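You operate a simulated robot arm through the tools that you are given. There is no shell and no other tool.

You are at the controls of a simulated robot arm. One attempt, no reset.

JOB
Run the music box down and rack the white and teal drums.
Fine: slide it to PLAY, and to STOP once the knob is DOWN; do not turn the knob by hand.
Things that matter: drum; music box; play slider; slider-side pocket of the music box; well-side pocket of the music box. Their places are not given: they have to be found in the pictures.

The check looks at the end state, three seconds after you hand in, the way a careful person would. Anything else that was tipped, shoved, dropped, spilled or broken makes it a failure.

ROBOT AND FRAMES
A 6-joint arm with a two-finger parallel gripper, fixed in place. Base frame: the origin is on the floor under the middle of its stand, x ahead of it, y to its left, z up; the work surface is at about z = 460. Units: mm, rad, N and s.
With the tool pointing down near the work surface it reaches from about 100 to 580 mm from the base axis. Its first joint turns from -1.152 to 1.152 rad. Payload 2.45 kg.
The TCP is the grasp point between the finger pads, 24 mm short of the fingertips. In the tool frame z runs along the fingers and y along their closing line. Largest opening 68 mm; finger width 17, thickness 10; the body of the gripper, 40 by 70 mm, starts 41 mm behind the TCP.
Orientation is told as [roll, pitch, yaw] about the base's x, y, z axes, in that order, counted from this pose: with the fingers straight down and closing along the base's y, the tool's x points along the base's -x, its y along +y and its z along -z.

CONTROLS
- The arm moves only by the tool apply_moves. Its arguments are lists of equal length, an entry for each row: "delta_pos": the shift along the base's x, y, z in mm, a list of three; "rotation": the turn, a rotation vector about the base's x, y, z in rad, a list of three; "claw": the gripper command, from -1 (shut) to 1 (fully open), values between in proportion. In form: {"delta_pos": [[tx, ty, tz], ...], "rotation": [[ax, ay, az], ...], "claw": [claw, ...]}. A call has 1 to 20 rows; each row shifts and turns the commanded pose from where the row before left it. Rows are played at 5 a second. More than 50 mm and 0.15 rad between two rows, or a gripper value outside its range, and nothing of the call is played. Where a pose cannot be reached the arm comes as near as it can. A force on the tool above 50 N (or 10 N above the force at the start of the call, whichever is more), or a blocked arm, ends the call early, and 0.2 s more pass. The fingers move at their own pace (about 108 mm/s each) and stop on an object; they squeeze with about 26 N. The grip force told is the motor's: it shows also when the fingers shut on nothing. Time passes only in rows, and 0.2 s behind the last, so rows that do not move let the fingers close. The reply holds the time, the measured pose of the TCP, the force on the tool along the base axes, the opening and the grip force, in the units named above and with some noise, with the torque about the TCP (base axes, N m) and any sound that the robot's microphone picked up.
- Cameras (640 x 400 px; columns grow to the right, rows downward): "scene" is fixed at [147.7, 414.7, 1440.6]; the picture's right is [-0.87, -0.50, 0.00], its down [-0.39, 0.67, -0.63] and it looks along [0.31, -0.54, -0.78] (base axes); focal length 363 px, centre (320, 200). "wrist" rides on the gripper at [84, 11, -75] in the tool frame; the picture's right is [-0.13, 0.99, 0.00], its down [-0.60, -0.08, -0.79] and it looks along [-0.79, -0.10, 0.61] (tool axes); focal length 251 px, centre (320, 200).
- camera(camera): a new picture of that camera. It takes no simulated time.
- probe_pixels(camera, pixels): for up to 12 pixels [column, row] of the newest picture of that camera ("zoom" is the newest enlarged one), the place [x, y, z] in the base frame of the surface seen there, good to about 2 mm. It takes no simulated time.
- close_up(camera, box): a new picture of the part [left, top, right, bottom] of that camera's present view, enlarged. It takes no simulated time.
- close_job(): hands the job in; it is judged then, once.

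Open the gripper and draw the arm clear of the work before you hand the job in, unless the task says otherwise.

The tools are called after "Request:" by a JSON object that holds its "fn" and its "kwargs". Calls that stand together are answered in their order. apply_moves: Moves the arm, as the interface text tells. Its arguments: {"type":"object","properties":{"delta_pos":{"type":"array","items":{"type":"array","items":{"type":"number"}}},"rotation":{"type":"array","items":{"type":"array","items":{"type":"number"}}},"claw":{"type":"array","items":{"type":"number"}}},"required":["delta_pos","rotation","claw"]} The other tools are called the same way: camera (camera) takes a picture; probe_pixels (camera, pixels) gives the place of the surface under pixels of a picture; close_up (camera, box) takes an enlarged picture of a part of a camera's view; close_job () hands the job in.

At the start:

```text
t: 0.0
position: [435.5, 24.7, 718.6]
ee_rot: [0.0, 0.0, 0.0]
contact_force: [-0.3, 0.1, 0.3]
ft_torque: [-0.03, -0.01, -0.01]
gripper_width: 67.9
grip_force: 0.1
```

scene: 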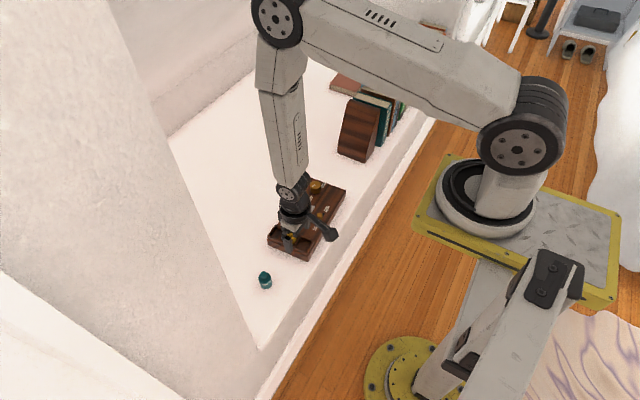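
wrist: 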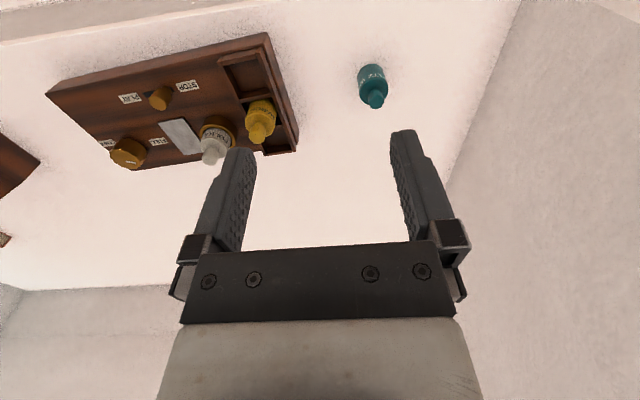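

The wrist picture shows the music box (about 50-295, 35-170) with the PLAY/STOP slider knob, a brass winding knob, a white drum in a well, a yellow drum in a pocket, and a teal drum on the table (372, 85). I take close-ups to read the labels.

Request:
{"fn": "close_up", "kwargs": {"camera": "wrist", "box": [40, 20, 310, 190]}}

Request:
{"fn": "close_up", "kwargs": {"camera": "scene", "box": [240, 160, 368, 300]}}

```text
2.35 times, centred on (175, 105) of wrist
```

zoom: 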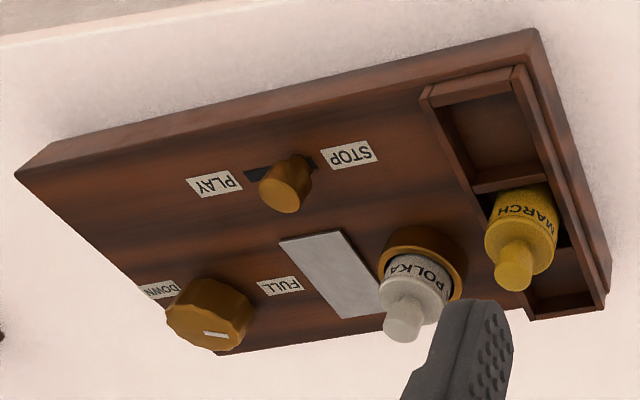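

```text
2.86 times, centred on (304, 230) of scene
```

zoom: 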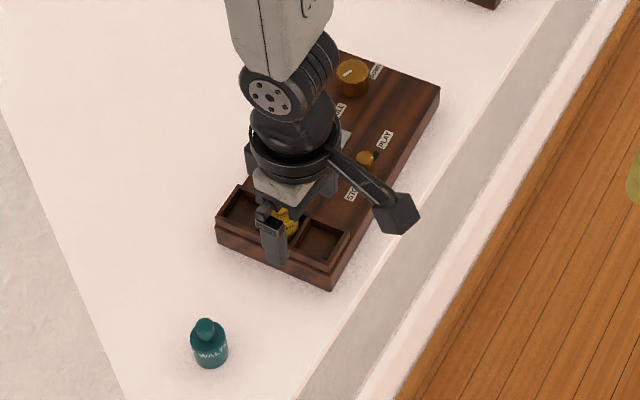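

The yellow MARCH drum sits in the middle pocket, with an empty pocket on each side; the white POLKA drum is in the well. I probe the key points in the wrist picture.

Request:
{"fn": "probe_pixels", "kwargs": {"camera": "wrist", "pixels": [[372, 70], [375, 98], [160, 98], [215, 130], [212, 152], [262, 112], [128, 150], [247, 70], [275, 143], [47, 93], [265, 35], [297, 150]]}}

Request:
{"fn": "close_up", "kwargs": {"camera": "wrist", "box": [100, 80, 200, 180]}}

```text
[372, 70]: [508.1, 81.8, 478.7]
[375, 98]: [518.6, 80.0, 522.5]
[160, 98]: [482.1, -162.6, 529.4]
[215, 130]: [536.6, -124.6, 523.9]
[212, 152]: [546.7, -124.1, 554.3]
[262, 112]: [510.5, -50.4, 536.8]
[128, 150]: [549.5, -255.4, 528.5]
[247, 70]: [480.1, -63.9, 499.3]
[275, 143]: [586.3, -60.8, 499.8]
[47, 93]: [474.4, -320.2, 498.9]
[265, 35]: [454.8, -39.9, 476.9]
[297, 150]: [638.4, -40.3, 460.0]
```

```text
4.00 times, centred on (150, 130) of wrist
```

zoom: 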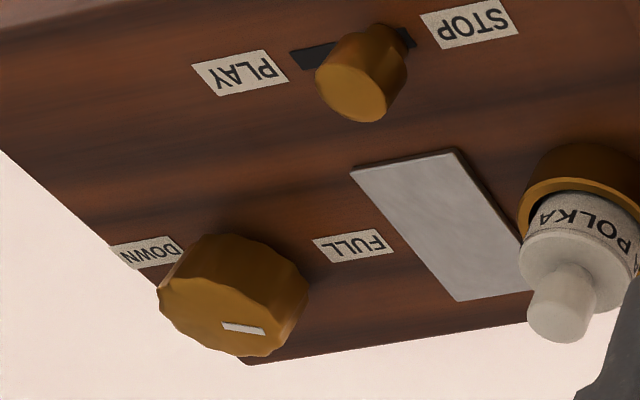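

The knob's white mark and the slider (between its labels, nearer STOP) are visible, but the arm hides part of the scene view. I draw the arm back and to the side, staying high, to see the whole box.

Request:
{"fn": "apply_moves", "kwargs": {"delta_pos": [[-40, 0, 10], [-40, 0, 10], [-40, 0, 0], [-20, 0, 0], [0, 0, 0]], "rotation": [[0, 0, 0], [0, 0, 0], [0, 0, 0], [0, 0, 0], [0, 0, 0]], "claw": [1, 1, 1, 1, 1]}}

```text
t: 1.2
position: [294.4, 25.0, 737.8]
ee_rot: [0.0, 0.0, 0.002]
contact_force: [1.0, -0.1, 0.3]
ft_torque: [-0.01, 0.02, 0.01]
gripper_width: 68.1
grip_force: 0.1
```

The arm is back at x≈294; now I take fresh pictures.

Request:
{"fn": "camera", "kwargs": {"camera": "scene"}}

Request:
{"fn": "camera", "kwargs": {"camera": "wrist"}}

Request:
{"fn": "close_up", "kwargs": {"camera": "scene", "box": [240, 165, 368, 295]}}

```text
taken
```

scene: 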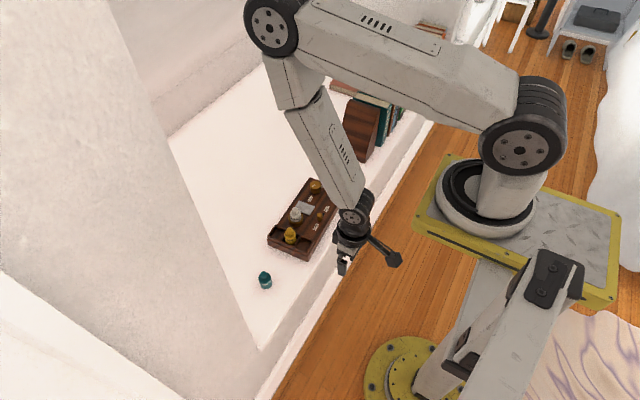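

```text
taken
```

wrist: 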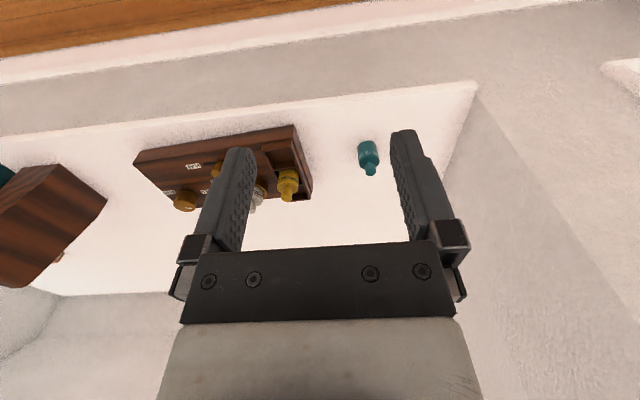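

```text
3.08 times, centred on (304, 230) of scene
```

zoom: 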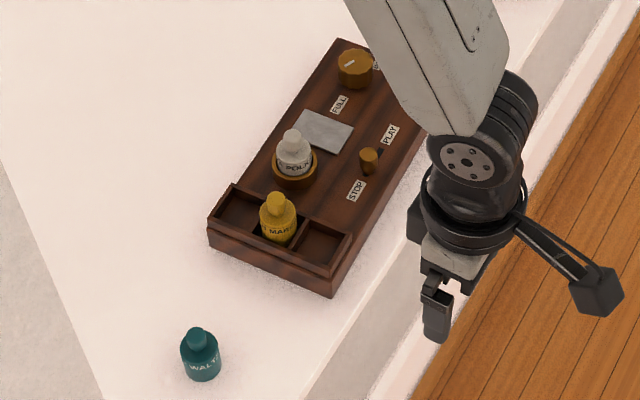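

The scene close-up now shows the full box: empty pockets at (245, 208) and (320, 245), yellow drum at (278, 218), white drum at (294, 158), slider at (369, 160). I probe these.

Request:
{"fn": "probe_pixels", "kwargs": {"camera": "zoom", "pixels": [[243, 210], [320, 246], [276, 198], [276, 215], [292, 136], [278, 178], [309, 178], [369, 152], [368, 170], [356, 58], [200, 332], [198, 360]]}}

Request:
{"fn": "probe_pixels", "kwargs": {"camera": "scene", "pixels": [[230, 300], [200, 200], [250, 320], [240, 250], [265, 275], [290, 300], [220, 340], [300, 270]]}}

```text
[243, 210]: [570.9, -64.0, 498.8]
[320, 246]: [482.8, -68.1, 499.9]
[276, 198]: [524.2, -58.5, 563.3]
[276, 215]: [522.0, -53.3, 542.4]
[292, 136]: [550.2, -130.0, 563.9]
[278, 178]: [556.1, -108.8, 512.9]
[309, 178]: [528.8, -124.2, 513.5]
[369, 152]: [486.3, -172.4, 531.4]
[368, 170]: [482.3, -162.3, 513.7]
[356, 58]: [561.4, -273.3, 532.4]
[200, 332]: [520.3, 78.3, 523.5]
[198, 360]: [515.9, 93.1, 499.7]
```

```text
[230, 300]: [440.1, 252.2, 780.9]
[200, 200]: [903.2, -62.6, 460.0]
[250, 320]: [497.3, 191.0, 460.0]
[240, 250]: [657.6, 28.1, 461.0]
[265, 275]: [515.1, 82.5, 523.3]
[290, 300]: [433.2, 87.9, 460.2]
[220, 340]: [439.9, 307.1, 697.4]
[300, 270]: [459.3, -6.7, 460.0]
```

The table is at z=460, deck about z=499, drum tops in the box about 563, and the slider is near (484, -167). I move to a nearer viewpoint facing the box at mid height for precise geometry.

Request:
{"fn": "apply_moves", "kwargs": {"delta_pos": [[0, -40, -10], [0, -40, -20], [0, -30, -20], [10, -20, -20], [0, 0, 0]], "rotation": [[0, 0, 0], [0, 0, 0], [0, 0, 0], [0, 0, 0], [0, 0, 0]], "claw": [1, 1, 1, 1, 1]}}

Request:
{"fn": "camera", "kwargs": {"camera": "wrist"}}

Request:
{"fn": "camera", "kwargs": {"camera": "scene"}}

```text
t: 2.4
position: [304.5, -106.3, 667.0]
ee_rot: [0.0, 0.0, 0.001]
contact_force: [-0.7, -0.7, 0.7]
ft_torque: [-0.01, -0.02, -0.01]
gripper_width: 67.9
grip_force: 0.1
```

```text
taken
```

wrist: 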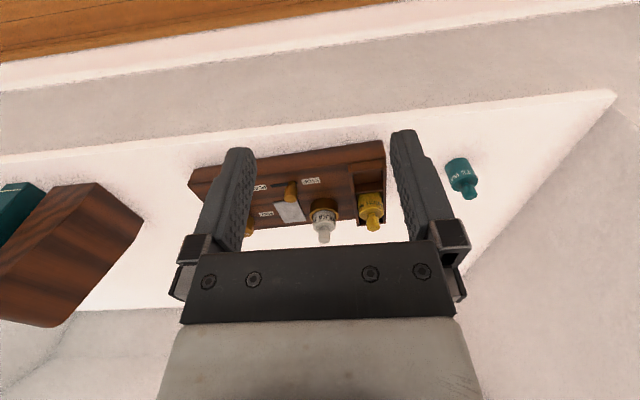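

```text
taken
```

scene: 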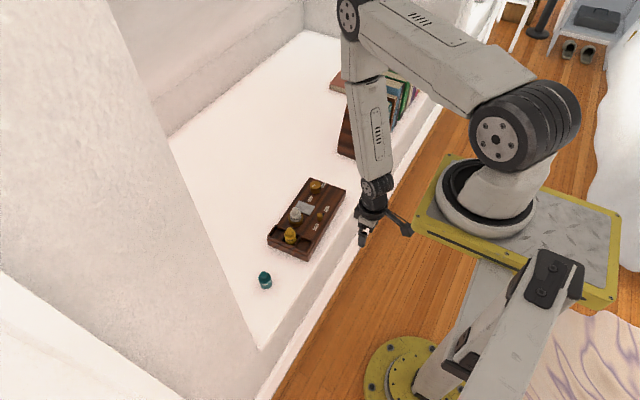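

Now the scene view of the box is unobstructed. I enlarge it strongly around the box and the pockets.

Request:
{"fn": "close_up", "kwargs": {"camera": "scene", "box": [260, 170, 356, 266]}}

Request:
{"fn": "close_up", "kwargs": {"camera": "wrist", "box": [236, 130, 400, 250]}}

```text
4.17 times, centred on (308, 218) of scene
```

zoom: 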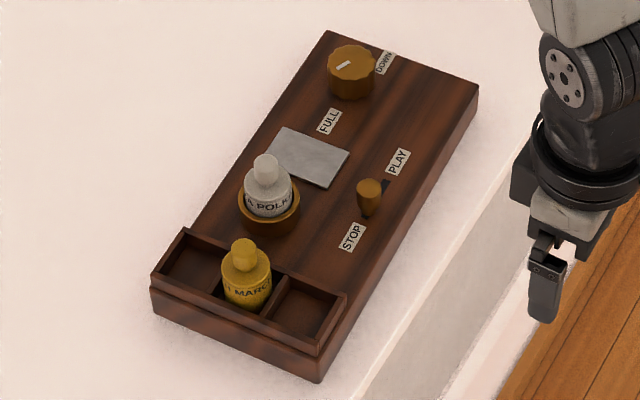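

```text
3.33 times, centred on (318, 190) of wrist
```

zoom: 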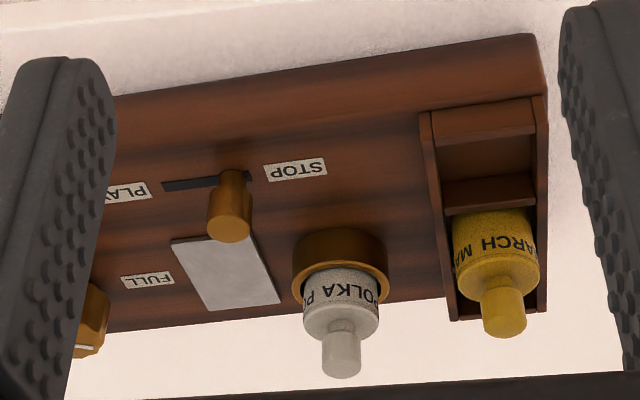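

The slider knob is at the STOP end of its slot (slot from (165,186) to (250,176) in the zoom). I probe slot ends, slider faces, pocket wall tops and drum edges in this zoom.

Request:
{"fn": "probe_pixels", "kwargs": {"camera": "zoom", "pixels": [[165, 186], [249, 178], [229, 232], [213, 215], [250, 212], [230, 176], [427, 115], [535, 98], [436, 145], [480, 155], [488, 122], [488, 188]]}}

Request:
{"fn": "probe_pixels", "kwargs": {"camera": "zoom", "pixels": [[340, 370], [323, 345], [360, 345], [340, 315], [305, 310], [378, 310], [296, 262], [386, 262], [340, 232], [505, 330], [455, 262], [540, 262]]}}

```text
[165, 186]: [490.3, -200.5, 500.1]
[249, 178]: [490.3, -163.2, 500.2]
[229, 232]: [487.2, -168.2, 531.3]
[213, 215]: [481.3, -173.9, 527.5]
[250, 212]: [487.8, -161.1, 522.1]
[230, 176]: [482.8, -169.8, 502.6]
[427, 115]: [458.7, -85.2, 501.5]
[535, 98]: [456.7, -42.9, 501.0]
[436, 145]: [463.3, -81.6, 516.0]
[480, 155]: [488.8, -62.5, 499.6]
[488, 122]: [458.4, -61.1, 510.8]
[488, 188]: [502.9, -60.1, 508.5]
```

```text
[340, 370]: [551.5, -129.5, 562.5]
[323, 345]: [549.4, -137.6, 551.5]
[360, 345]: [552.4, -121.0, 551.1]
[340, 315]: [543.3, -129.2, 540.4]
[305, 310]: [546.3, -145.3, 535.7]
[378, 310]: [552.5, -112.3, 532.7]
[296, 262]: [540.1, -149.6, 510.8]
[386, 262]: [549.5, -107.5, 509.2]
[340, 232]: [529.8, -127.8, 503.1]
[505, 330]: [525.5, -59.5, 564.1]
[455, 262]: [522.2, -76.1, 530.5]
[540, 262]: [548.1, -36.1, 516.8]
```

The slider knob is about 13 mm wide, centred near (488, -167.5), z 502–531, with the slot running along y to -200. I go above it with the gripper partly open (about 40 mm) so that it straddles the slider.

Request:
{"fn": "apply_moves", "kwargs": {"delta_pos": [[45, -15, 0], [45, -15, 0], [45, -15, 0], [45, -16.2, 0], [3.5, 0, -30], [0, 0, -27], [0, 0, 0]], "rotation": [[0, 0, 0], [0, 0, 0], [0, 0, 0], [0, 0, 0], [0, 0, 0], [0, 0, 0], [0, 0, 0]], "claw": [0.18, 0.18, 0.18, 0.18, 0.18, 0.18, 0.18]}}

Request:
{"fn": "camera", "kwargs": {"camera": "wrist"}}

Request:
{"fn": "camera", "kwargs": {"camera": "scene"}}

```text
t: 4.0
position: [488.3, -167.0, 609.7]
ee_rot: [0.0, 0.001, 0.0]
contact_force: [0.9, -0.3, 0.0]
ft_torque: [-0.02, 0.02, -0.01]
gripper_width: 40.0
grip_force: 0.0
```

```text
taken
```

wrist: 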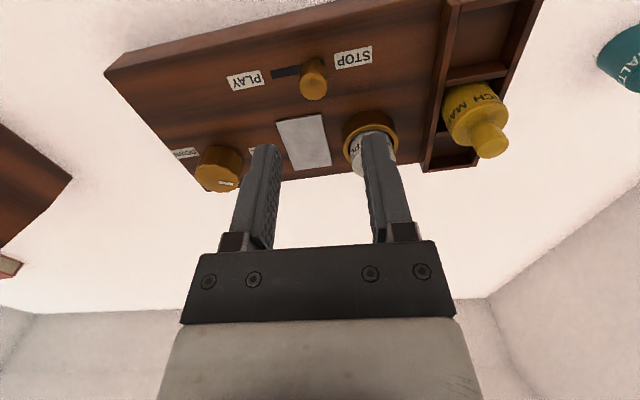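

```text
taken
```

scene: 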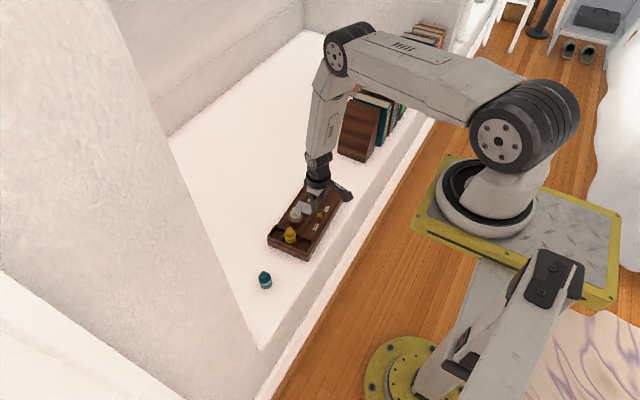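

This nearer view gives better geometry: slider knob at (314, 80). I probe slider, slot, knob, collar and pockets again for refinement.

Request:
{"fn": "probe_pixels", "kwargs": {"camera": "wrist", "pixels": [[315, 90], [302, 82], [326, 80], [273, 73], [300, 69], [314, 62], [475, 92], [488, 142], [498, 75], [455, 158], [480, 22], [352, 120]]}}

Request:
{"fn": "close_up", "kwargs": {"camera": "wrist", "box": [160, 30, 400, 200]}}

```text
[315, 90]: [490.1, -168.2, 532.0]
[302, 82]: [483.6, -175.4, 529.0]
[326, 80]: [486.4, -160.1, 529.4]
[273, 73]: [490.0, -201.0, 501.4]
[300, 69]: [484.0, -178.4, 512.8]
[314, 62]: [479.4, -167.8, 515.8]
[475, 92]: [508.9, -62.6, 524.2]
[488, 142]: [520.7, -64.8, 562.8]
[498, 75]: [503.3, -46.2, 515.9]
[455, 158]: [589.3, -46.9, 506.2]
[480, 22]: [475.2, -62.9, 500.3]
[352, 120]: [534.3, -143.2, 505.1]
```

```text
2.35 times, centred on (280, 115) of wrist
```

zoom: 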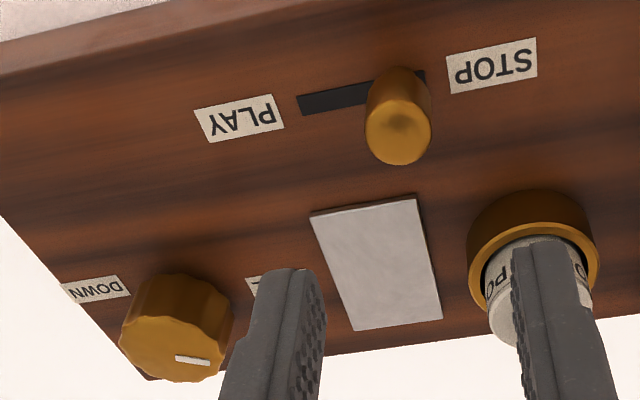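

The slider stands centred under the gripper at about (487.5, -168), and the mark of the winding knob points to FULL. I descend to fingertips about 9 mm above the deck, straddling the slider.

Request:
{"fn": "apply_moves", "kwargs": {"delta_pos": [[0, 0, -30], [0, 0, -25], [0, 0, -12], [0, 0, -10], [0, 0, 0]], "rotation": [[0, 0, 0], [0, 0, 0], [0, 0, 0], [0, 0, 0], [0, 0, 0]], "claw": [0.18, 0.18, 0.18, 0.18, 0.18]}}

Request:
{"fn": "camera", "kwargs": {"camera": "wrist"}}

Request:
{"fn": "close_up", "kwargs": {"camera": "scene", "box": [260, 170, 356, 266]}}

```text
t: 5.2
position: [487.8, -165.8, 533.7]
ee_rot: [0.001, 0.0, 0.0]
contact_force: [-0.5, -0.4, -1.0]
ft_torque: [0.02, 0.0, 0.01]
gripper_width: 40.4
grip_force: 0.1
```

```text
taken
```

wrist: 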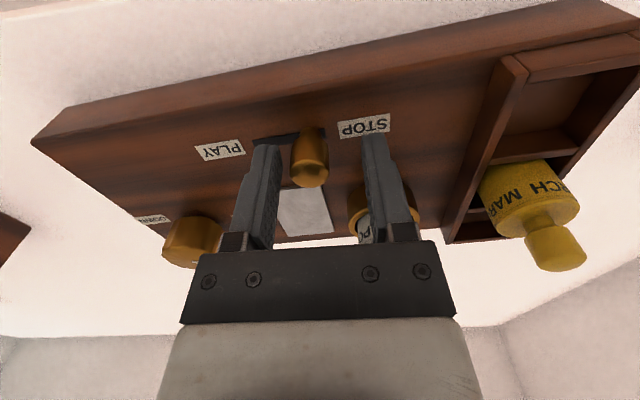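

```text
4.17 times, centred on (308, 218) of scene
```

zoom: 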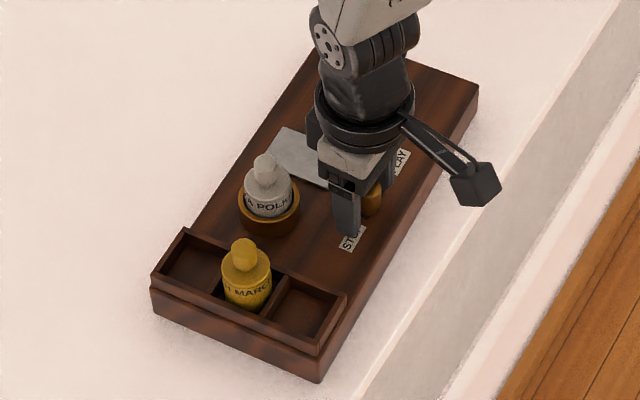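

The fingers straddle the slider, knob between them at (310, 155). I push it in -y toward PLAY in small steps.

Request:
{"fn": "apply_moves", "kwargs": {"delta_pos": [[0, -12, 0], [0, -8, 0], [0, -6, 0], [0, -5, 0], [0, -4, 0], [0, -3, 0]], "rotation": [[0, 0, 0], [0, 0, 0], [0, 0, 0], [0, 0, 0], [0, 0, 0], [0, 0, 0]], "claw": [0.18, 0.18, 0.18, 0.18, 0.18, 0.18]}}

Request:
{"fn": "camera", "kwargs": {"camera": "wrist"}}

```text
t: 6.6
position: [488.9, -204.1, 533.9]
ee_rot: [0.0, 0.0, 0.001]
contact_force: [0.0, -0.3, 0.0]
ft_torque: [0.01, -0.04, 0.02]
gripper_width: 40.0
grip_force: 0.0
```

```text
taken
```

wrist: 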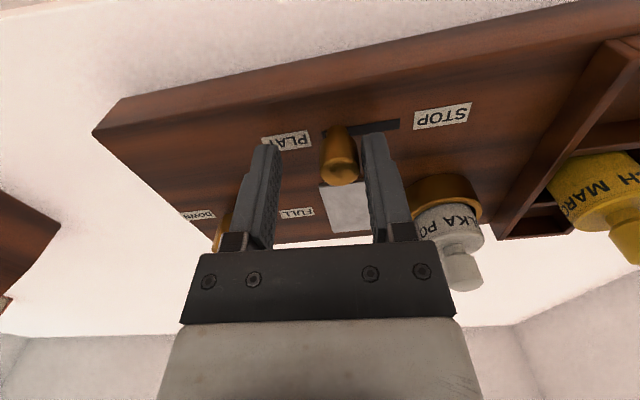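

The slider has moved most of the way (knob at (340, 160), slot now open on the STOP side). No sound yet, so I push a little further with small steps.

Request:
{"fn": "apply_moves", "kwargs": {"delta_pos": [[0, -2, 0], [0, -2, 0], [0, -1.5, 0], [0, 0, 0]], "rotation": [[0, 0, 0], [0, 0, 0], [0, 0, 0], [0, 0, 0]], "claw": [0.18, 0.18, 0.18, 0.18]}}

Request:
{"fn": "close_up", "kwargs": {"camera": "wrist", "box": [180, 90, 420, 260]}}

```text
t: 7.6
position: [486.9, -209.0, 532.7]
ee_rot: [0.0, 0.002, 0.002]
contact_force: [1.5, 7.8, -2.4]
ft_torque: [0.02, 0.03, -0.02]
gripper_width: 46.7
grip_force: 4.0
```

```text
2.35 times, centred on (300, 175) of wrist
```

zoom: 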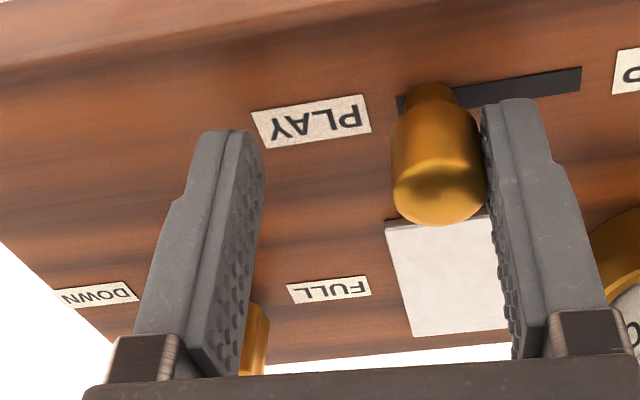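

The push meets resistance (7.8 N, fingers pressed open to 46.7), and the slider base sits at the PLAY end of the slot. I back off a few mm and wait a moment to check for music and knob turning.

Request:
{"fn": "apply_moves", "kwargs": {"delta_pos": [[0, 4, 0], [0, 4, 0], [0, 0, 0], [0, 0, 0]], "rotation": [[0, 0, 0], [0, 0, 0], [0, 0, 0], [0, 0, 0]], "claw": [0.18, 0.18, 0.18, 0.18]}}

Request:
{"fn": "camera", "kwargs": {"camera": "wrist"}}

Request:
{"fn": "close_up", "kwargs": {"camera": "scene", "box": [260, 170, 356, 266]}}

```text
t: 8.6
position: [488.4, -201.9, 534.6]
ee_rot: [0.0, 0.001, -0.001]
contact_force: [0.4, 0.2, 0.4]
ft_torque: [0.0, -0.02, 0.02]
gripper_width: 40.1
grip_force: 0.0
```

```text
taken
```

wrist: 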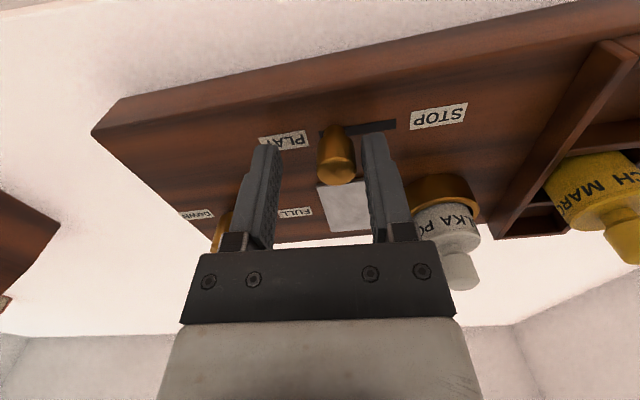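

```text
4.17 times, centred on (308, 218) of scene
```

zoom: 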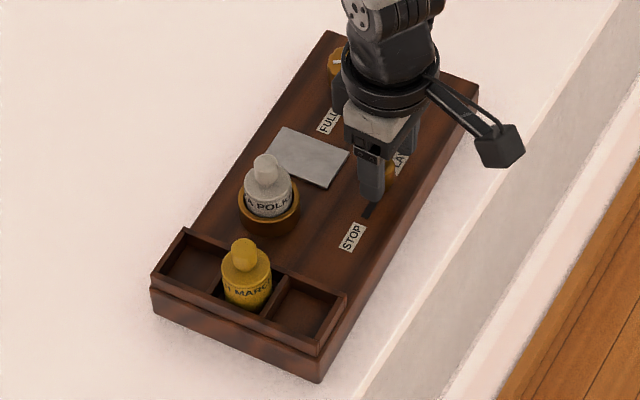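

The box itself has not shifted, and the slider is at PLAY. I rise and draw back so that both the slider and the winding knob can be seen.

Request:
{"fn": "apply_moves", "kwargs": {"delta_pos": [[0, 0, 30], [0, 0, 40], [-40, 20, 20], [-40, 20, 10], [-40, 20, 0]], "rotation": [[0, 0, 0], [0, 0, 0], [0, 0, 0], [0, 0, 0], [0, 0, 0]], "claw": [0.18, 0.18, 0.18, 0.18, 0.18]}}

Request:
{"fn": "camera", "kwargs": {"camera": "wrist"}}

Request:
{"fn": "close_up", "kwargs": {"camera": "scene", "box": [260, 170, 356, 266]}}

```text
t: 9.8
position: [366.6, -141.6, 636.5]
ee_rot: [0.001, -0.002, 0.0]
contact_force: [0.0, 0.5, 0.9]
ft_torque: [0.0, 0.01, 0.04]
gripper_width: 40.0
grip_force: 0.0
```

```text
taken
```

wrist: 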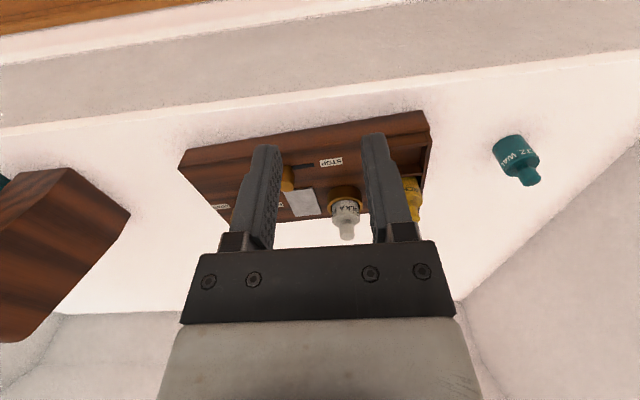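

```text
4.17 times, centred on (308, 218) of scene
```

zoom: 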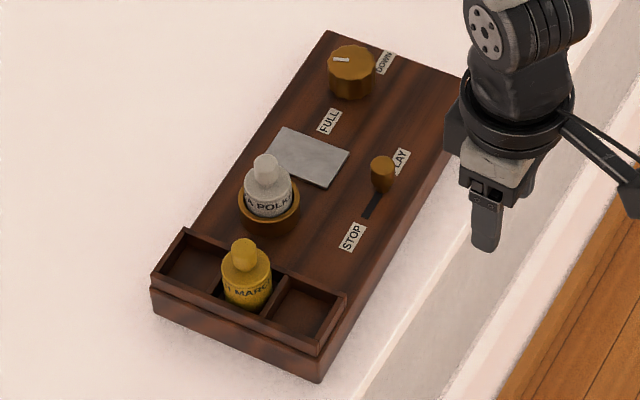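

The knob's white mark has rotated from its earlier lower-left direction, so the box is playing. I zoom on the knob and let time pass without moving.

Request:
{"fn": "close_up", "kwargs": {"camera": "scene", "box": [300, 172, 332, 204]}}

Request:
{"fn": "apply_moves", "kwargs": {"delta_pos": [[0, 0, 0], [0, 0, 0], [0, 0, 0], [0, 0, 0], [0, 0, 0], [0, 0, 0], [0, 0, 0], [0, 0, 0], [0, 0, 0], [0, 0, 0]], "rotation": [[0, 0, 0], [0, 0, 0], [0, 0, 0], [0, 0, 0], [0, 0, 0], [0, 0, 0], [0, 0, 0], [0, 0, 0], [0, 0, 0], [0, 0, 0]], "claw": [0.18, 0.18, 0.18, 0.18, 0.18, 0.18, 0.18, 0.18, 0.18, 0.18]}}

Request:
{"fn": "close_up", "kwargs": {"camera": "scene", "box": [300, 172, 332, 204]}}

```text
12.50 times, centred on (316, 188) of scene
```

zoom: 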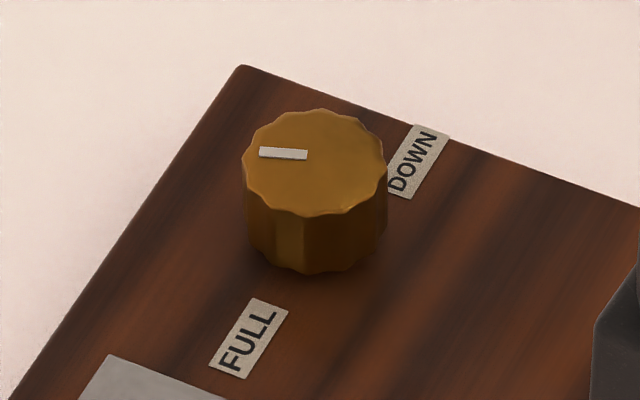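

```text
t: 12.0
position: [366.9, -141.0, 635.6]
ee_rot: [0.0, 0.0, 0.0]
contact_force: [0.6, 0.4, 0.6]
ft_torque: [0.03, -0.02, 0.0]
gripper_width: 40.1
grip_force: 0.2
```

```text
12.50 times, centred on (316, 188) of scene
```

zoom: 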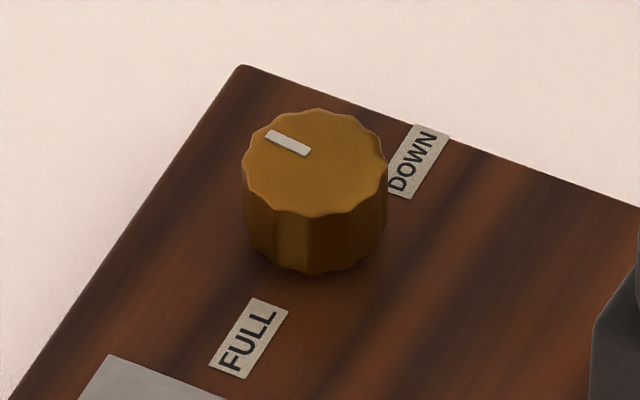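

The mark turns clockwise from FULL toward DOWN, roughly half way now. I wait 4 s more and look again.

Request:
{"fn": "apply_moves", "kwargs": {"delta_pos": [[0, 0, 0], [0, 0, 0], [0, 0, 0], [0, 0, 0], [0, 0, 0], [0, 0, 0], [0, 0, 0], [0, 0, 0], [0, 0, 0], [0, 0, 0], [0, 0, 0], [0, 0, 0], [0, 0, 0], [0, 0, 0], [0, 0, 0], [0, 0, 0], [0, 0, 0], [0, 0, 0], [0, 0, 0], [0, 0, 0]], "rotation": [[0, 0, 0], [0, 0, 0], [0, 0, 0], [0, 0, 0], [0, 0, 0], [0, 0, 0], [0, 0, 0], [0, 0, 0], [0, 0, 0], [0, 0, 0], [0, 0, 0], [0, 0, 0], [0, 0, 0], [0, 0, 0], [0, 0, 0], [0, 0, 0], [0, 0, 0], [0, 0, 0], [0, 0, 0], [0, 0, 0]], "claw": [0.18, 0.18, 0.18, 0.18, 0.18, 0.18, 0.18, 0.18, 0.18, 0.18, 0.18, 0.18, 0.18, 0.18, 0.18, 0.18, 0.18, 0.18, 0.18, 0.18]}}

Request:
{"fn": "close_up", "kwargs": {"camera": "scene", "box": [300, 172, 332, 204]}}

```text
t: 16.2
position: [366.0, -140.4, 634.7]
ee_rot: [0.001, 0.0, 0.001]
contact_force: [0.1, 0.9, -0.9]
ft_torque: [0.01, -0.02, 0.03]
gripper_width: 40.0
grip_force: 0.0
```

```text
12.50 times, centred on (316, 188) of scene
```

zoom: 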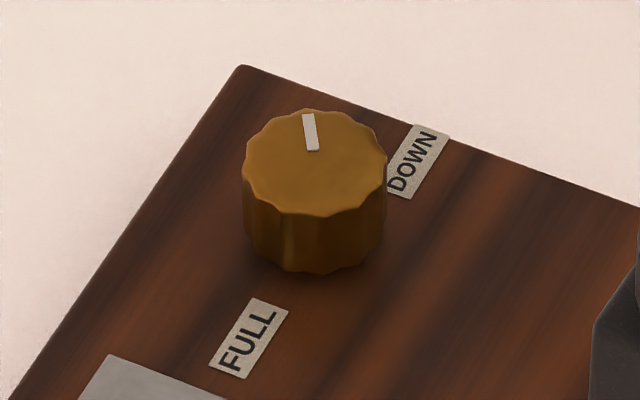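

The mark now points straight up in the picture, still short of DOWN. I wait another 4 s.

Request:
{"fn": "apply_moves", "kwargs": {"delta_pos": [[0, 0, 0], [0, 0, 0], [0, 0, 0], [0, 0, 0], [0, 0, 0], [0, 0, 0], [0, 0, 0], [0, 0, 0], [0, 0, 0], [0, 0, 0], [0, 0, 0], [0, 0, 0], [0, 0, 0], [0, 0, 0], [0, 0, 0], [0, 0, 0], [0, 0, 0], [0, 0, 0], [0, 0, 0], [0, 0, 0]], "rotation": [[0, 0, 0], [0, 0, 0], [0, 0, 0], [0, 0, 0], [0, 0, 0], [0, 0, 0], [0, 0, 0], [0, 0, 0], [0, 0, 0], [0, 0, 0], [0, 0, 0], [0, 0, 0], [0, 0, 0], [0, 0, 0], [0, 0, 0], [0, 0, 0], [0, 0, 0], [0, 0, 0], [0, 0, 0], [0, 0, 0]], "claw": [0.18, 0.18, 0.18, 0.18, 0.18, 0.18, 0.18, 0.18, 0.18, 0.18, 0.18, 0.18, 0.18, 0.18, 0.18, 0.18, 0.18, 0.18, 0.18, 0.18]}}

Request:
{"fn": "close_up", "kwargs": {"camera": "scene", "box": [300, 172, 332, 204]}}

```text
t: 20.4
position: [366.4, -140.9, 636.6]
ee_rot: [0.0, 0.0, 0.001]
contact_force: [0.0, 0.1, 0.5]
ft_torque: [0.0, -0.02, -0.04]
gripper_width: 40.1
grip_force: 0.1
```

```text
12.50 times, centred on (316, 188) of scene
```

zoom: 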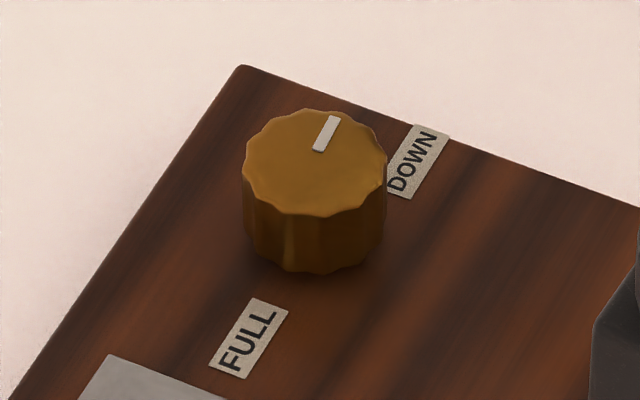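

The mark keeps turning and is now nearing the DOWN direction. I wait another 4 s and probe the mark's ends to get its true heading.

Request:
{"fn": "probe_pixels", "kwargs": {"camera": "zoom", "pixels": [[319, 149], [333, 119], [415, 165], [248, 338], [247, 160], [382, 160]]}}

Request:
{"fn": "apply_moves", "kwargs": {"delta_pos": [[0, 0, 0], [0, 0, 0], [0, 0, 0], [0, 0, 0], [0, 0, 0], [0, 0, 0], [0, 0, 0], [0, 0, 0], [0, 0, 0], [0, 0, 0], [0, 0, 0], [0, 0, 0], [0, 0, 0], [0, 0, 0], [0, 0, 0], [0, 0, 0], [0, 0, 0], [0, 0, 0], [0, 0, 0], [0, 0, 0]], "rotation": [[0, 0, 0], [0, 0, 0], [0, 0, 0], [0, 0, 0], [0, 0, 0], [0, 0, 0], [0, 0, 0], [0, 0, 0], [0, 0, 0], [0, 0, 0], [0, 0, 0], [0, 0, 0], [0, 0, 0], [0, 0, 0], [0, 0, 0], [0, 0, 0], [0, 0, 0], [0, 0, 0], [0, 0, 0], [0, 0, 0]], "claw": [0.18, 0.18, 0.18, 0.18, 0.18, 0.18, 0.18, 0.18, 0.18, 0.18, 0.18, 0.18, 0.18, 0.18, 0.18, 0.18, 0.18, 0.18, 0.18, 0.18]}}

Request:
{"fn": "close_up", "kwargs": {"camera": "scene", "box": [300, 172, 332, 204]}}

```text
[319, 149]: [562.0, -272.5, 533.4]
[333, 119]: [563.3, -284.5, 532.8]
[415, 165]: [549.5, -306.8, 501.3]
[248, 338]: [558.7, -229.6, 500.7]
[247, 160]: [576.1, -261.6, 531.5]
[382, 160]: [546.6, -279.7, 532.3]
```

```text
t: 24.6
position: [366.2, -139.7, 636.3]
ee_rot: [0.0, 0.002, 0.0]
contact_force: [-1.0, -0.1, -0.3]
ft_torque: [-0.04, 0.0, -0.02]
gripper_width: 40.0
grip_force: 0.0
```

```text
12.50 times, centred on (316, 188) of scene
```

zoom: 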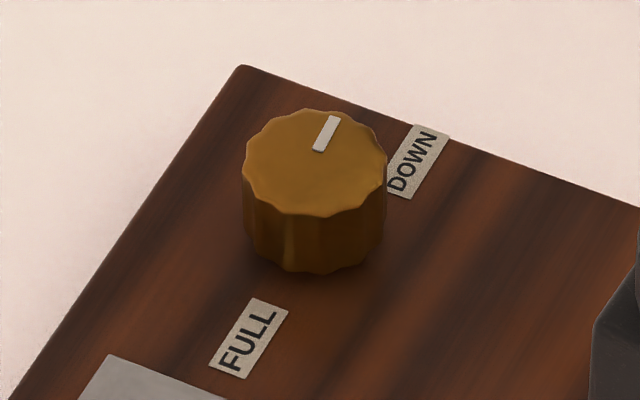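

The mark is unchanged between t=20.4 and 24.6 and points along -y to DOWN: the box has run down. I look at the slider's present place before pushing it back to STOP.

Request:
{"fn": "close_up", "kwargs": {"camera": "scene", "box": [300, 190, 340, 230]}}

Request:
{"fn": "probe_pixels", "kwargs": {"camera": "zoom", "pixels": [[335, 30], [335, 60]]}}

```text
10.00 times, centred on (320, 210) of scene
```

zoom: 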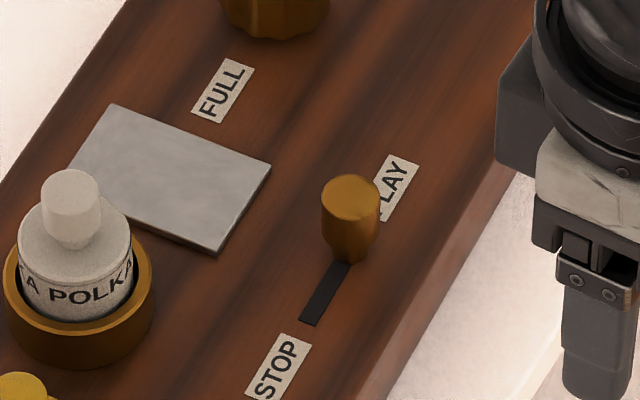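

```text
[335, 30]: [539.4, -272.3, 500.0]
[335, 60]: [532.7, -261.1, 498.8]
```

The slider knob's top is at (350, 190) in this zoom, at the PLAY end. I probe its top and sides.

Request:
{"fn": "probe_pixels", "kwargs": {"camera": "zoom", "pixels": [[350, 190], [323, 192], [377, 192], [350, 235], [352, 255], [310, 315], [70, 190], [65, 250], [80, 350], [15, 255], [140, 255]]}}

```text
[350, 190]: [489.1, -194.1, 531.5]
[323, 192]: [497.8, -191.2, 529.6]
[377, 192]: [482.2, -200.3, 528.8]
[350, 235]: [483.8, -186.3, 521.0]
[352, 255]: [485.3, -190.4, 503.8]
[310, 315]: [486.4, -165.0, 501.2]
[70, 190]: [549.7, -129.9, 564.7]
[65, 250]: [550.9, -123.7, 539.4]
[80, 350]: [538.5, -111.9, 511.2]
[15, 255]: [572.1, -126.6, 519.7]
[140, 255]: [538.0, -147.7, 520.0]
```

The slider is at (489.5, -194.5). I go back over it with 40 mm opening and descend to straddle it again.

Request:
{"fn": "apply_moves", "kwargs": {"delta_pos": [[40, -17, 0], [40, -17, 0], [42, -16.5, 0], [0, 0, -30], [0, 0, -30], [0, 0, -25], [0, 0, -12], [0, 0, -5], [0, 0, 0]], "rotation": [[0, 0, 0], [0, 0, 0], [0, 0, 0], [0, 0, 0], [0, 0, 0], [0, 0, 0], [0, 0, 0], [0, 0, 0], [0, 0, 0]], "claw": [0.18, 0.18, 0.18, 0.18, 0.18, 0.18, 0.18, 0.18, 0.18]}}

Request:
{"fn": "camera", "kwargs": {"camera": "wrist"}}

```text
t: 26.6
position: [489.2, -191.7, 531.6]
ee_rot: [0.0, 0.001, -0.002]
contact_force: [-0.1, 0.5, 0.3]
ft_torque: [0.0, 0.02, 0.0]
gripper_width: 40.0
grip_force: 0.1
```

```text
taken
```

wrist: 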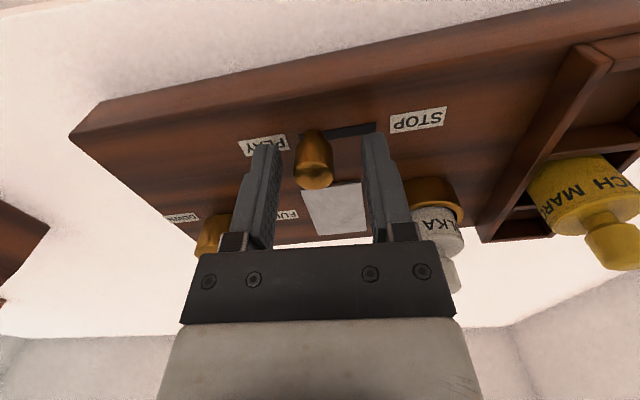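

The slider (314, 160) is between the fingers. I push it in +y toward STOP, easing the steps near the end.

Request:
{"fn": "apply_moves", "kwargs": {"delta_pos": [[0, 8, 0], [0, 8, 0], [0, 6, 0], [0, 5, 0], [0, 4, 0], [0, 3, 0], [0, 2, 0], [0, 0, 0]], "rotation": [[0, 0, 0], [0, 0, 0], [0, 0, 0], [0, 0, 0], [0, 0, 0], [0, 0, 0], [0, 0, 0], [0, 0, 0]], "claw": [0.18, 0.18, 0.18, 0.18, 0.18, 0.18, 0.18, 0.18]}}

Request:
{"fn": "camera", "kwargs": {"camera": "wrist"}}

```text
t: 28.4
position: [491.4, -158.2, 533.6]
ee_rot: [0.0, -0.001, -0.001]
contact_force: [-0.5, -6.3, -1.9]
ft_torque: [-0.04, -0.02, 0.0]
gripper_width: 44.9
grip_force: 3.1
```

```text
taken
```

wrist: 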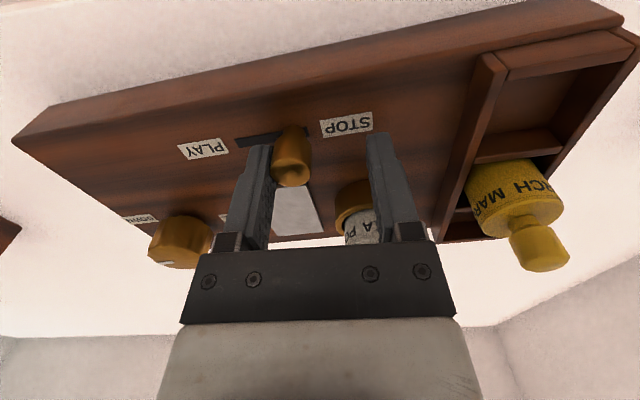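

A resistance of about 6 N shows the slider is on its STOP end. I back off in -y, rise, and draw back to check.

Request:
{"fn": "apply_moves", "kwargs": {"delta_pos": [[0, -6, 0], [0, -7, 0], [0, 0, 25], [0, 0, 35], [0, 0, 40], [-40, 15, 0], [-40, 15, 0]], "rotation": [[0, 0, 0], [0, 0, 0], [0, 0, 0], [0, 0, 0], [0, 0, 0], [0, 0, 0], [0, 0, 0]], "claw": [0.18, 0.18, 0.18, 0.18, 0.18, 0.18, 0.18]}}

Request:
{"fn": "close_up", "kwargs": {"camera": "scene", "box": [260, 170, 356, 266]}}

Request:
{"fn": "camera", "kwargs": {"camera": "wrist"}}

```text
t: 30.0
position: [409.4, -139.8, 633.7]
ee_rot: [0.0, 0.002, 0.001]
contact_force: [-0.2, -0.2, -0.3]
ft_torque: [-0.01, -0.02, 0.0]
gripper_width: 40.2
grip_force: 0.1
```

```text
4.17 times, centred on (308, 218) of scene
```

zoom: 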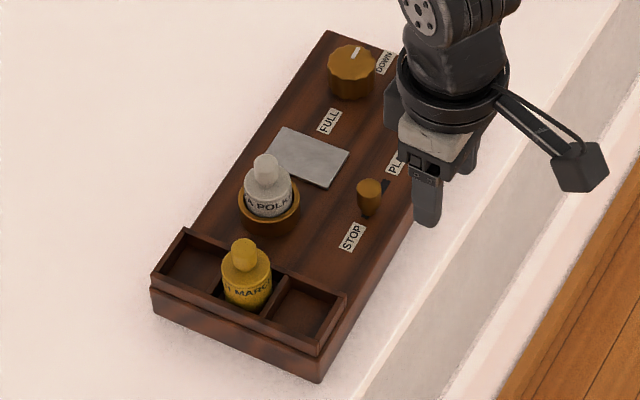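

```text
taken
```

wrist: 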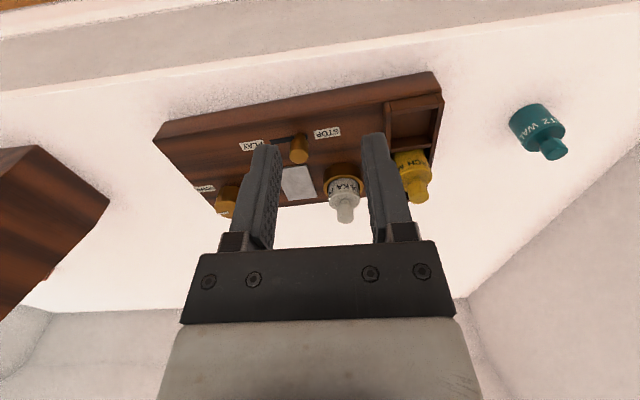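

Slider is back at STOP (369, 195) and the knob mark stays at DOWN. Next I measure the pockets and the white drum precisely with an enlarged scene view.

Request:
{"fn": "close_up", "kwargs": {"camera": "scene", "box": [264, 205, 316, 260]}}

```text
7.27 times, centred on (290, 232) of scene
```

zoom: 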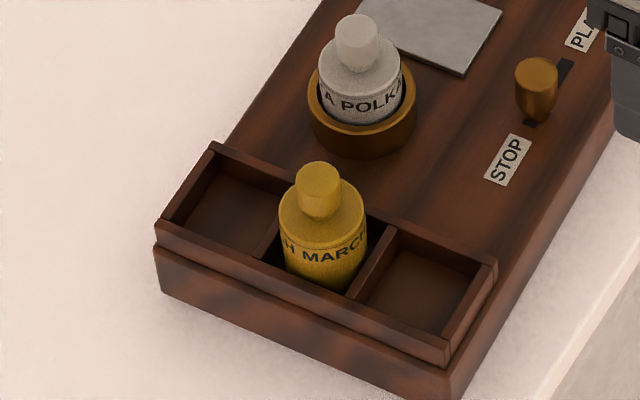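

I probe the wall tops, dividers and floors of the pockets in this zoom.

Request:
{"fn": "probe_pixels", "kwargs": {"camera": "zoom", "pixels": [[213, 146], [158, 225], [185, 186], [270, 245], [250, 267], [393, 240], [355, 292], [494, 262], [446, 350], [470, 305], [213, 212], [420, 288]]}}

Request:
{"fn": "probe_pixels", "kwargs": {"camera": "zoom", "pixels": [[270, 175], [215, 158], [440, 240], [300, 290], [400, 332], [200, 240], [318, 180], [280, 212], [364, 225], [357, 30], [335, 40], [380, 40]]}}

```text
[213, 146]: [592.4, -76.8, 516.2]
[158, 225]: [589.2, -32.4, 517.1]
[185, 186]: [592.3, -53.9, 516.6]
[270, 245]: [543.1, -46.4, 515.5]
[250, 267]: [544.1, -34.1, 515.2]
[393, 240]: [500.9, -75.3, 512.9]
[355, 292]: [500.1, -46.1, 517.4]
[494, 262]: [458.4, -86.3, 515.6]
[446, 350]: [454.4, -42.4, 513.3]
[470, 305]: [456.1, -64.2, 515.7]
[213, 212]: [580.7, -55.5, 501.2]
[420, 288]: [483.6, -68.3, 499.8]
```

```text
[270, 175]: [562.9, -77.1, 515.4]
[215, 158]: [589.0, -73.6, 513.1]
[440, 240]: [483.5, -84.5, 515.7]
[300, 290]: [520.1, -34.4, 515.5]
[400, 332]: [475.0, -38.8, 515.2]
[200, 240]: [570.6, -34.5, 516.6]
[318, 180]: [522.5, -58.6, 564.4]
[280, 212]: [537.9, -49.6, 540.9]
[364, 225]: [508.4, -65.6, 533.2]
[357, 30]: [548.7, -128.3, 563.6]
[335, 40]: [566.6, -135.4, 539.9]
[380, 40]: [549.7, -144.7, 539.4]
```

The pocket block is rotated about 4°, with pocket centres near (567.5, -56) and (478.6, -62.3), floor 500, wall tops 516; the white drum is at about (550, -129) with collar top near 520. I move above the white drum with about 52 mm opening.

Request:
{"fn": "apply_moves", "kwargs": {"delta_pos": [[40, 3, 0], [40, 3, 0], [40, 3, -5], [20.6, 1.8, -10], [0, 0, 0]], "rotation": [[0, 0, 0], [0, 0, 0], [0, 0, 0], [0, 0, 0], [0, 0, 0]], "claw": [0.53, 0.53, 0.53, 0.53, 0.53]}}

Request:
{"fn": "camera", "kwargs": {"camera": "wrist"}}

Request:
{"fn": "close_up", "kwargs": {"camera": "scene", "box": [260, 170, 356, 266]}}

```text
t: 31.2
position: [550.1, -128.5, 617.7]
ee_rot: [0.0, 0.001, 0.0]
contact_force: [0.2, -0.7, -0.9]
ft_torque: [0.01, -0.02, 0.0]
gripper_width: 52.0
grip_force: 0.0
```

```text
taken
```

wrist: 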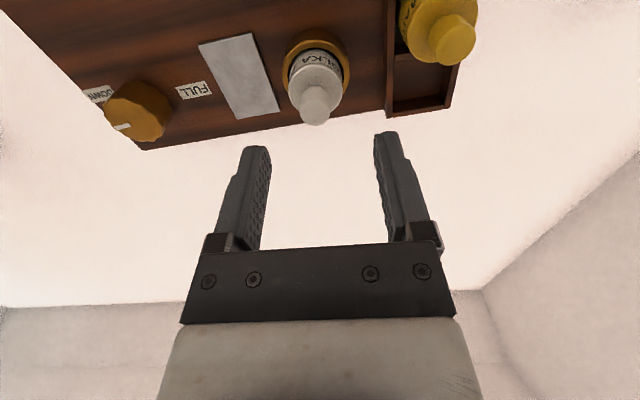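

```text
4.17 times, centred on (308, 218) of scene
```

zoom: 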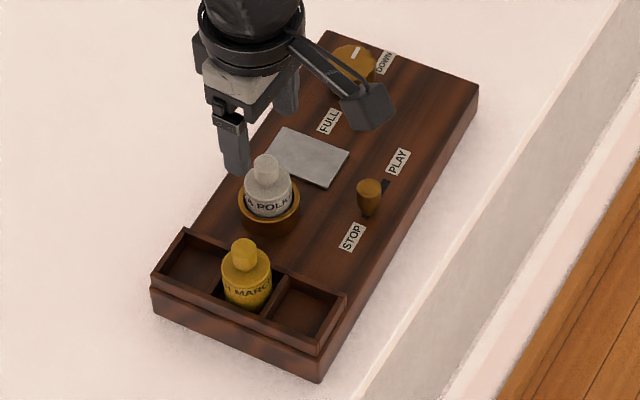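

The arm reaches the pose. From this near view I probe the white drum's body/handle edges and the well-side pocket walls.

Request:
{"fn": "probe_pixels", "kwargs": {"camera": "wrist", "pixels": [[317, 115], [303, 105], [332, 105], [316, 84], [289, 80], [341, 80], [314, 33], [284, 60], [349, 60], [316, 122]]}}

Request:
{"fn": "probe_pixels", "kwargs": {"camera": "wrist", "pixels": [[390, 95], [449, 96], [420, 105], [420, 75], [389, 60], [456, 75], [455, 50], [408, 40], [452, 62], [403, 20], [471, 20], [430, 62]]}}

Request:
{"fn": "close_up", "kwargs": {"camera": "wrist", "box": [270, 0, 490, 140]}}

```text
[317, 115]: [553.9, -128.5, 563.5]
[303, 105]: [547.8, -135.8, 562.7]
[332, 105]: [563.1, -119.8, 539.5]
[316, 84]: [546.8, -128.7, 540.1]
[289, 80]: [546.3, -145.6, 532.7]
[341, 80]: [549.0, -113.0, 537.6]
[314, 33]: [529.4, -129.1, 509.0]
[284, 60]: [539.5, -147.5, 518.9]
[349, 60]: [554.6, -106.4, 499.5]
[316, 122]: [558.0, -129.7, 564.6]
```

```text
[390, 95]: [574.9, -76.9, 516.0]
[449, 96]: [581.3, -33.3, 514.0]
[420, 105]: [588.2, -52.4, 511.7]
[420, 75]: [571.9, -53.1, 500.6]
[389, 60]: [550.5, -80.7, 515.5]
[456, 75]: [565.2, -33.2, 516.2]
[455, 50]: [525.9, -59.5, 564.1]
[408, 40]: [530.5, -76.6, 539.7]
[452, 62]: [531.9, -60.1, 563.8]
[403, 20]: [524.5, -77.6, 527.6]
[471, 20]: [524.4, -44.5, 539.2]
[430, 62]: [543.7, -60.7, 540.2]
```

```text
2.86 times, centred on (380, 70) of wrist
```

zoom: 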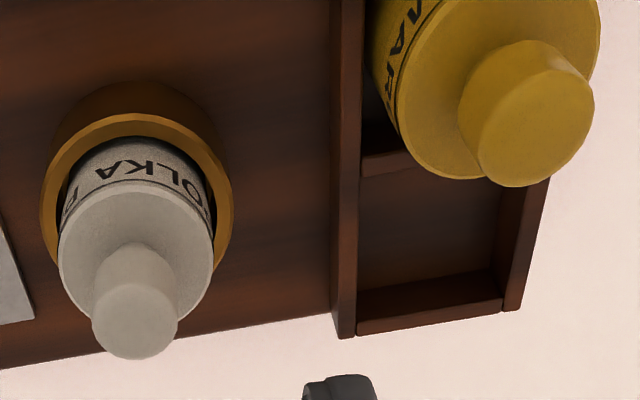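

White drum centre confirmed at about (550, -129), body top at z 540. I descend to TCP z≈548 (tips just above the collar).

Request:
{"fn": "apply_moves", "kwargs": {"delta_pos": [[0, 0, -25], [0, 0, -20], [0, 0, -15], [0, 0, -9.5], [0, 0, 0]], "rotation": [[0, 0, 0], [0, 0, 0], [0, 0, 0], [0, 0, 0], [0, 0, 0]], "claw": [0.53, 0.53, 0.53, 0.53, 0.53]}}

Request:
{"fn": "camera", "kwargs": {"camera": "wrist"}}

Request:
{"fn": "close_up", "kwargs": {"camera": "scene", "box": [260, 170, 356, 266]}}

```text
t: 32.4
position: [550.7, -128.6, 546.2]
ee_rot: [0.001, 0.001, 0.0]
contact_force: [-0.3, 0.1, 0.2]
ft_torque: [-0.01, 0.0, -0.01]
gripper_width: 51.8
grip_force: 0.0
```

```text
taken
```

wrist: 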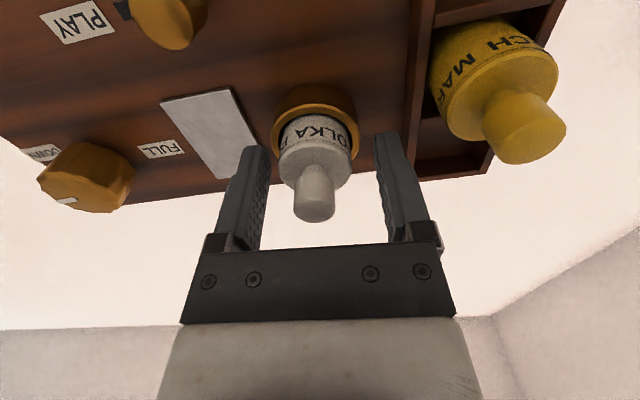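

```text
4.17 times, centred on (308, 218) of scene
```

zoom: 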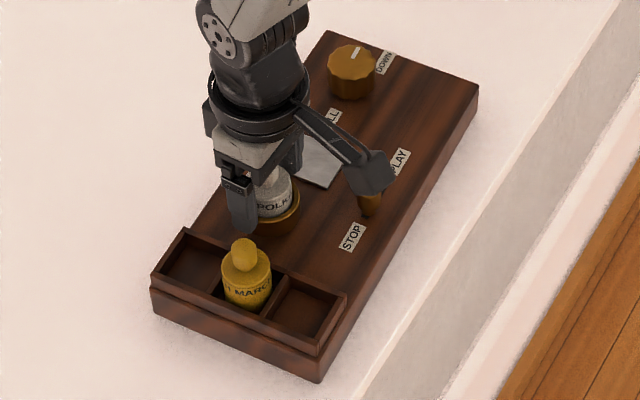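

The fingers are on either side of the white drum above the collar. I close the gripper.

Request:
{"fn": "apply_moves", "kwargs": {"delta_pos": [[0, 0, 0], [0, 0, 0], [0, 0, 0], [0, 0, 0]], "rotation": [[0, 0, 0], [0, 0, 0], [0, 0, 0], [0, 0, 0]], "claw": [-1, -1, -1, -1]}}

Request:
{"fn": "camera", "kwargs": {"camera": "wrist"}}

```text
t: 33.4
position: [550.3, -128.9, 546.7]
ee_rot: [-0.001, 0.0, 0.0]
contact_force: [-0.2, -6.2, -0.9]
ft_torque: [-0.17, -0.03, -0.05]
gripper_width: 33.7
grip_force: 26.0
```

```text
taken
```

wrist: 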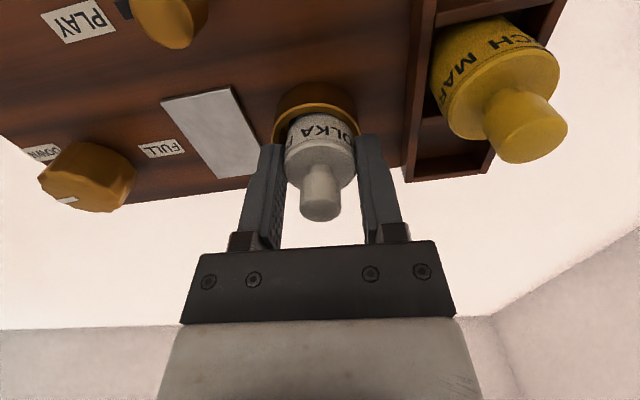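

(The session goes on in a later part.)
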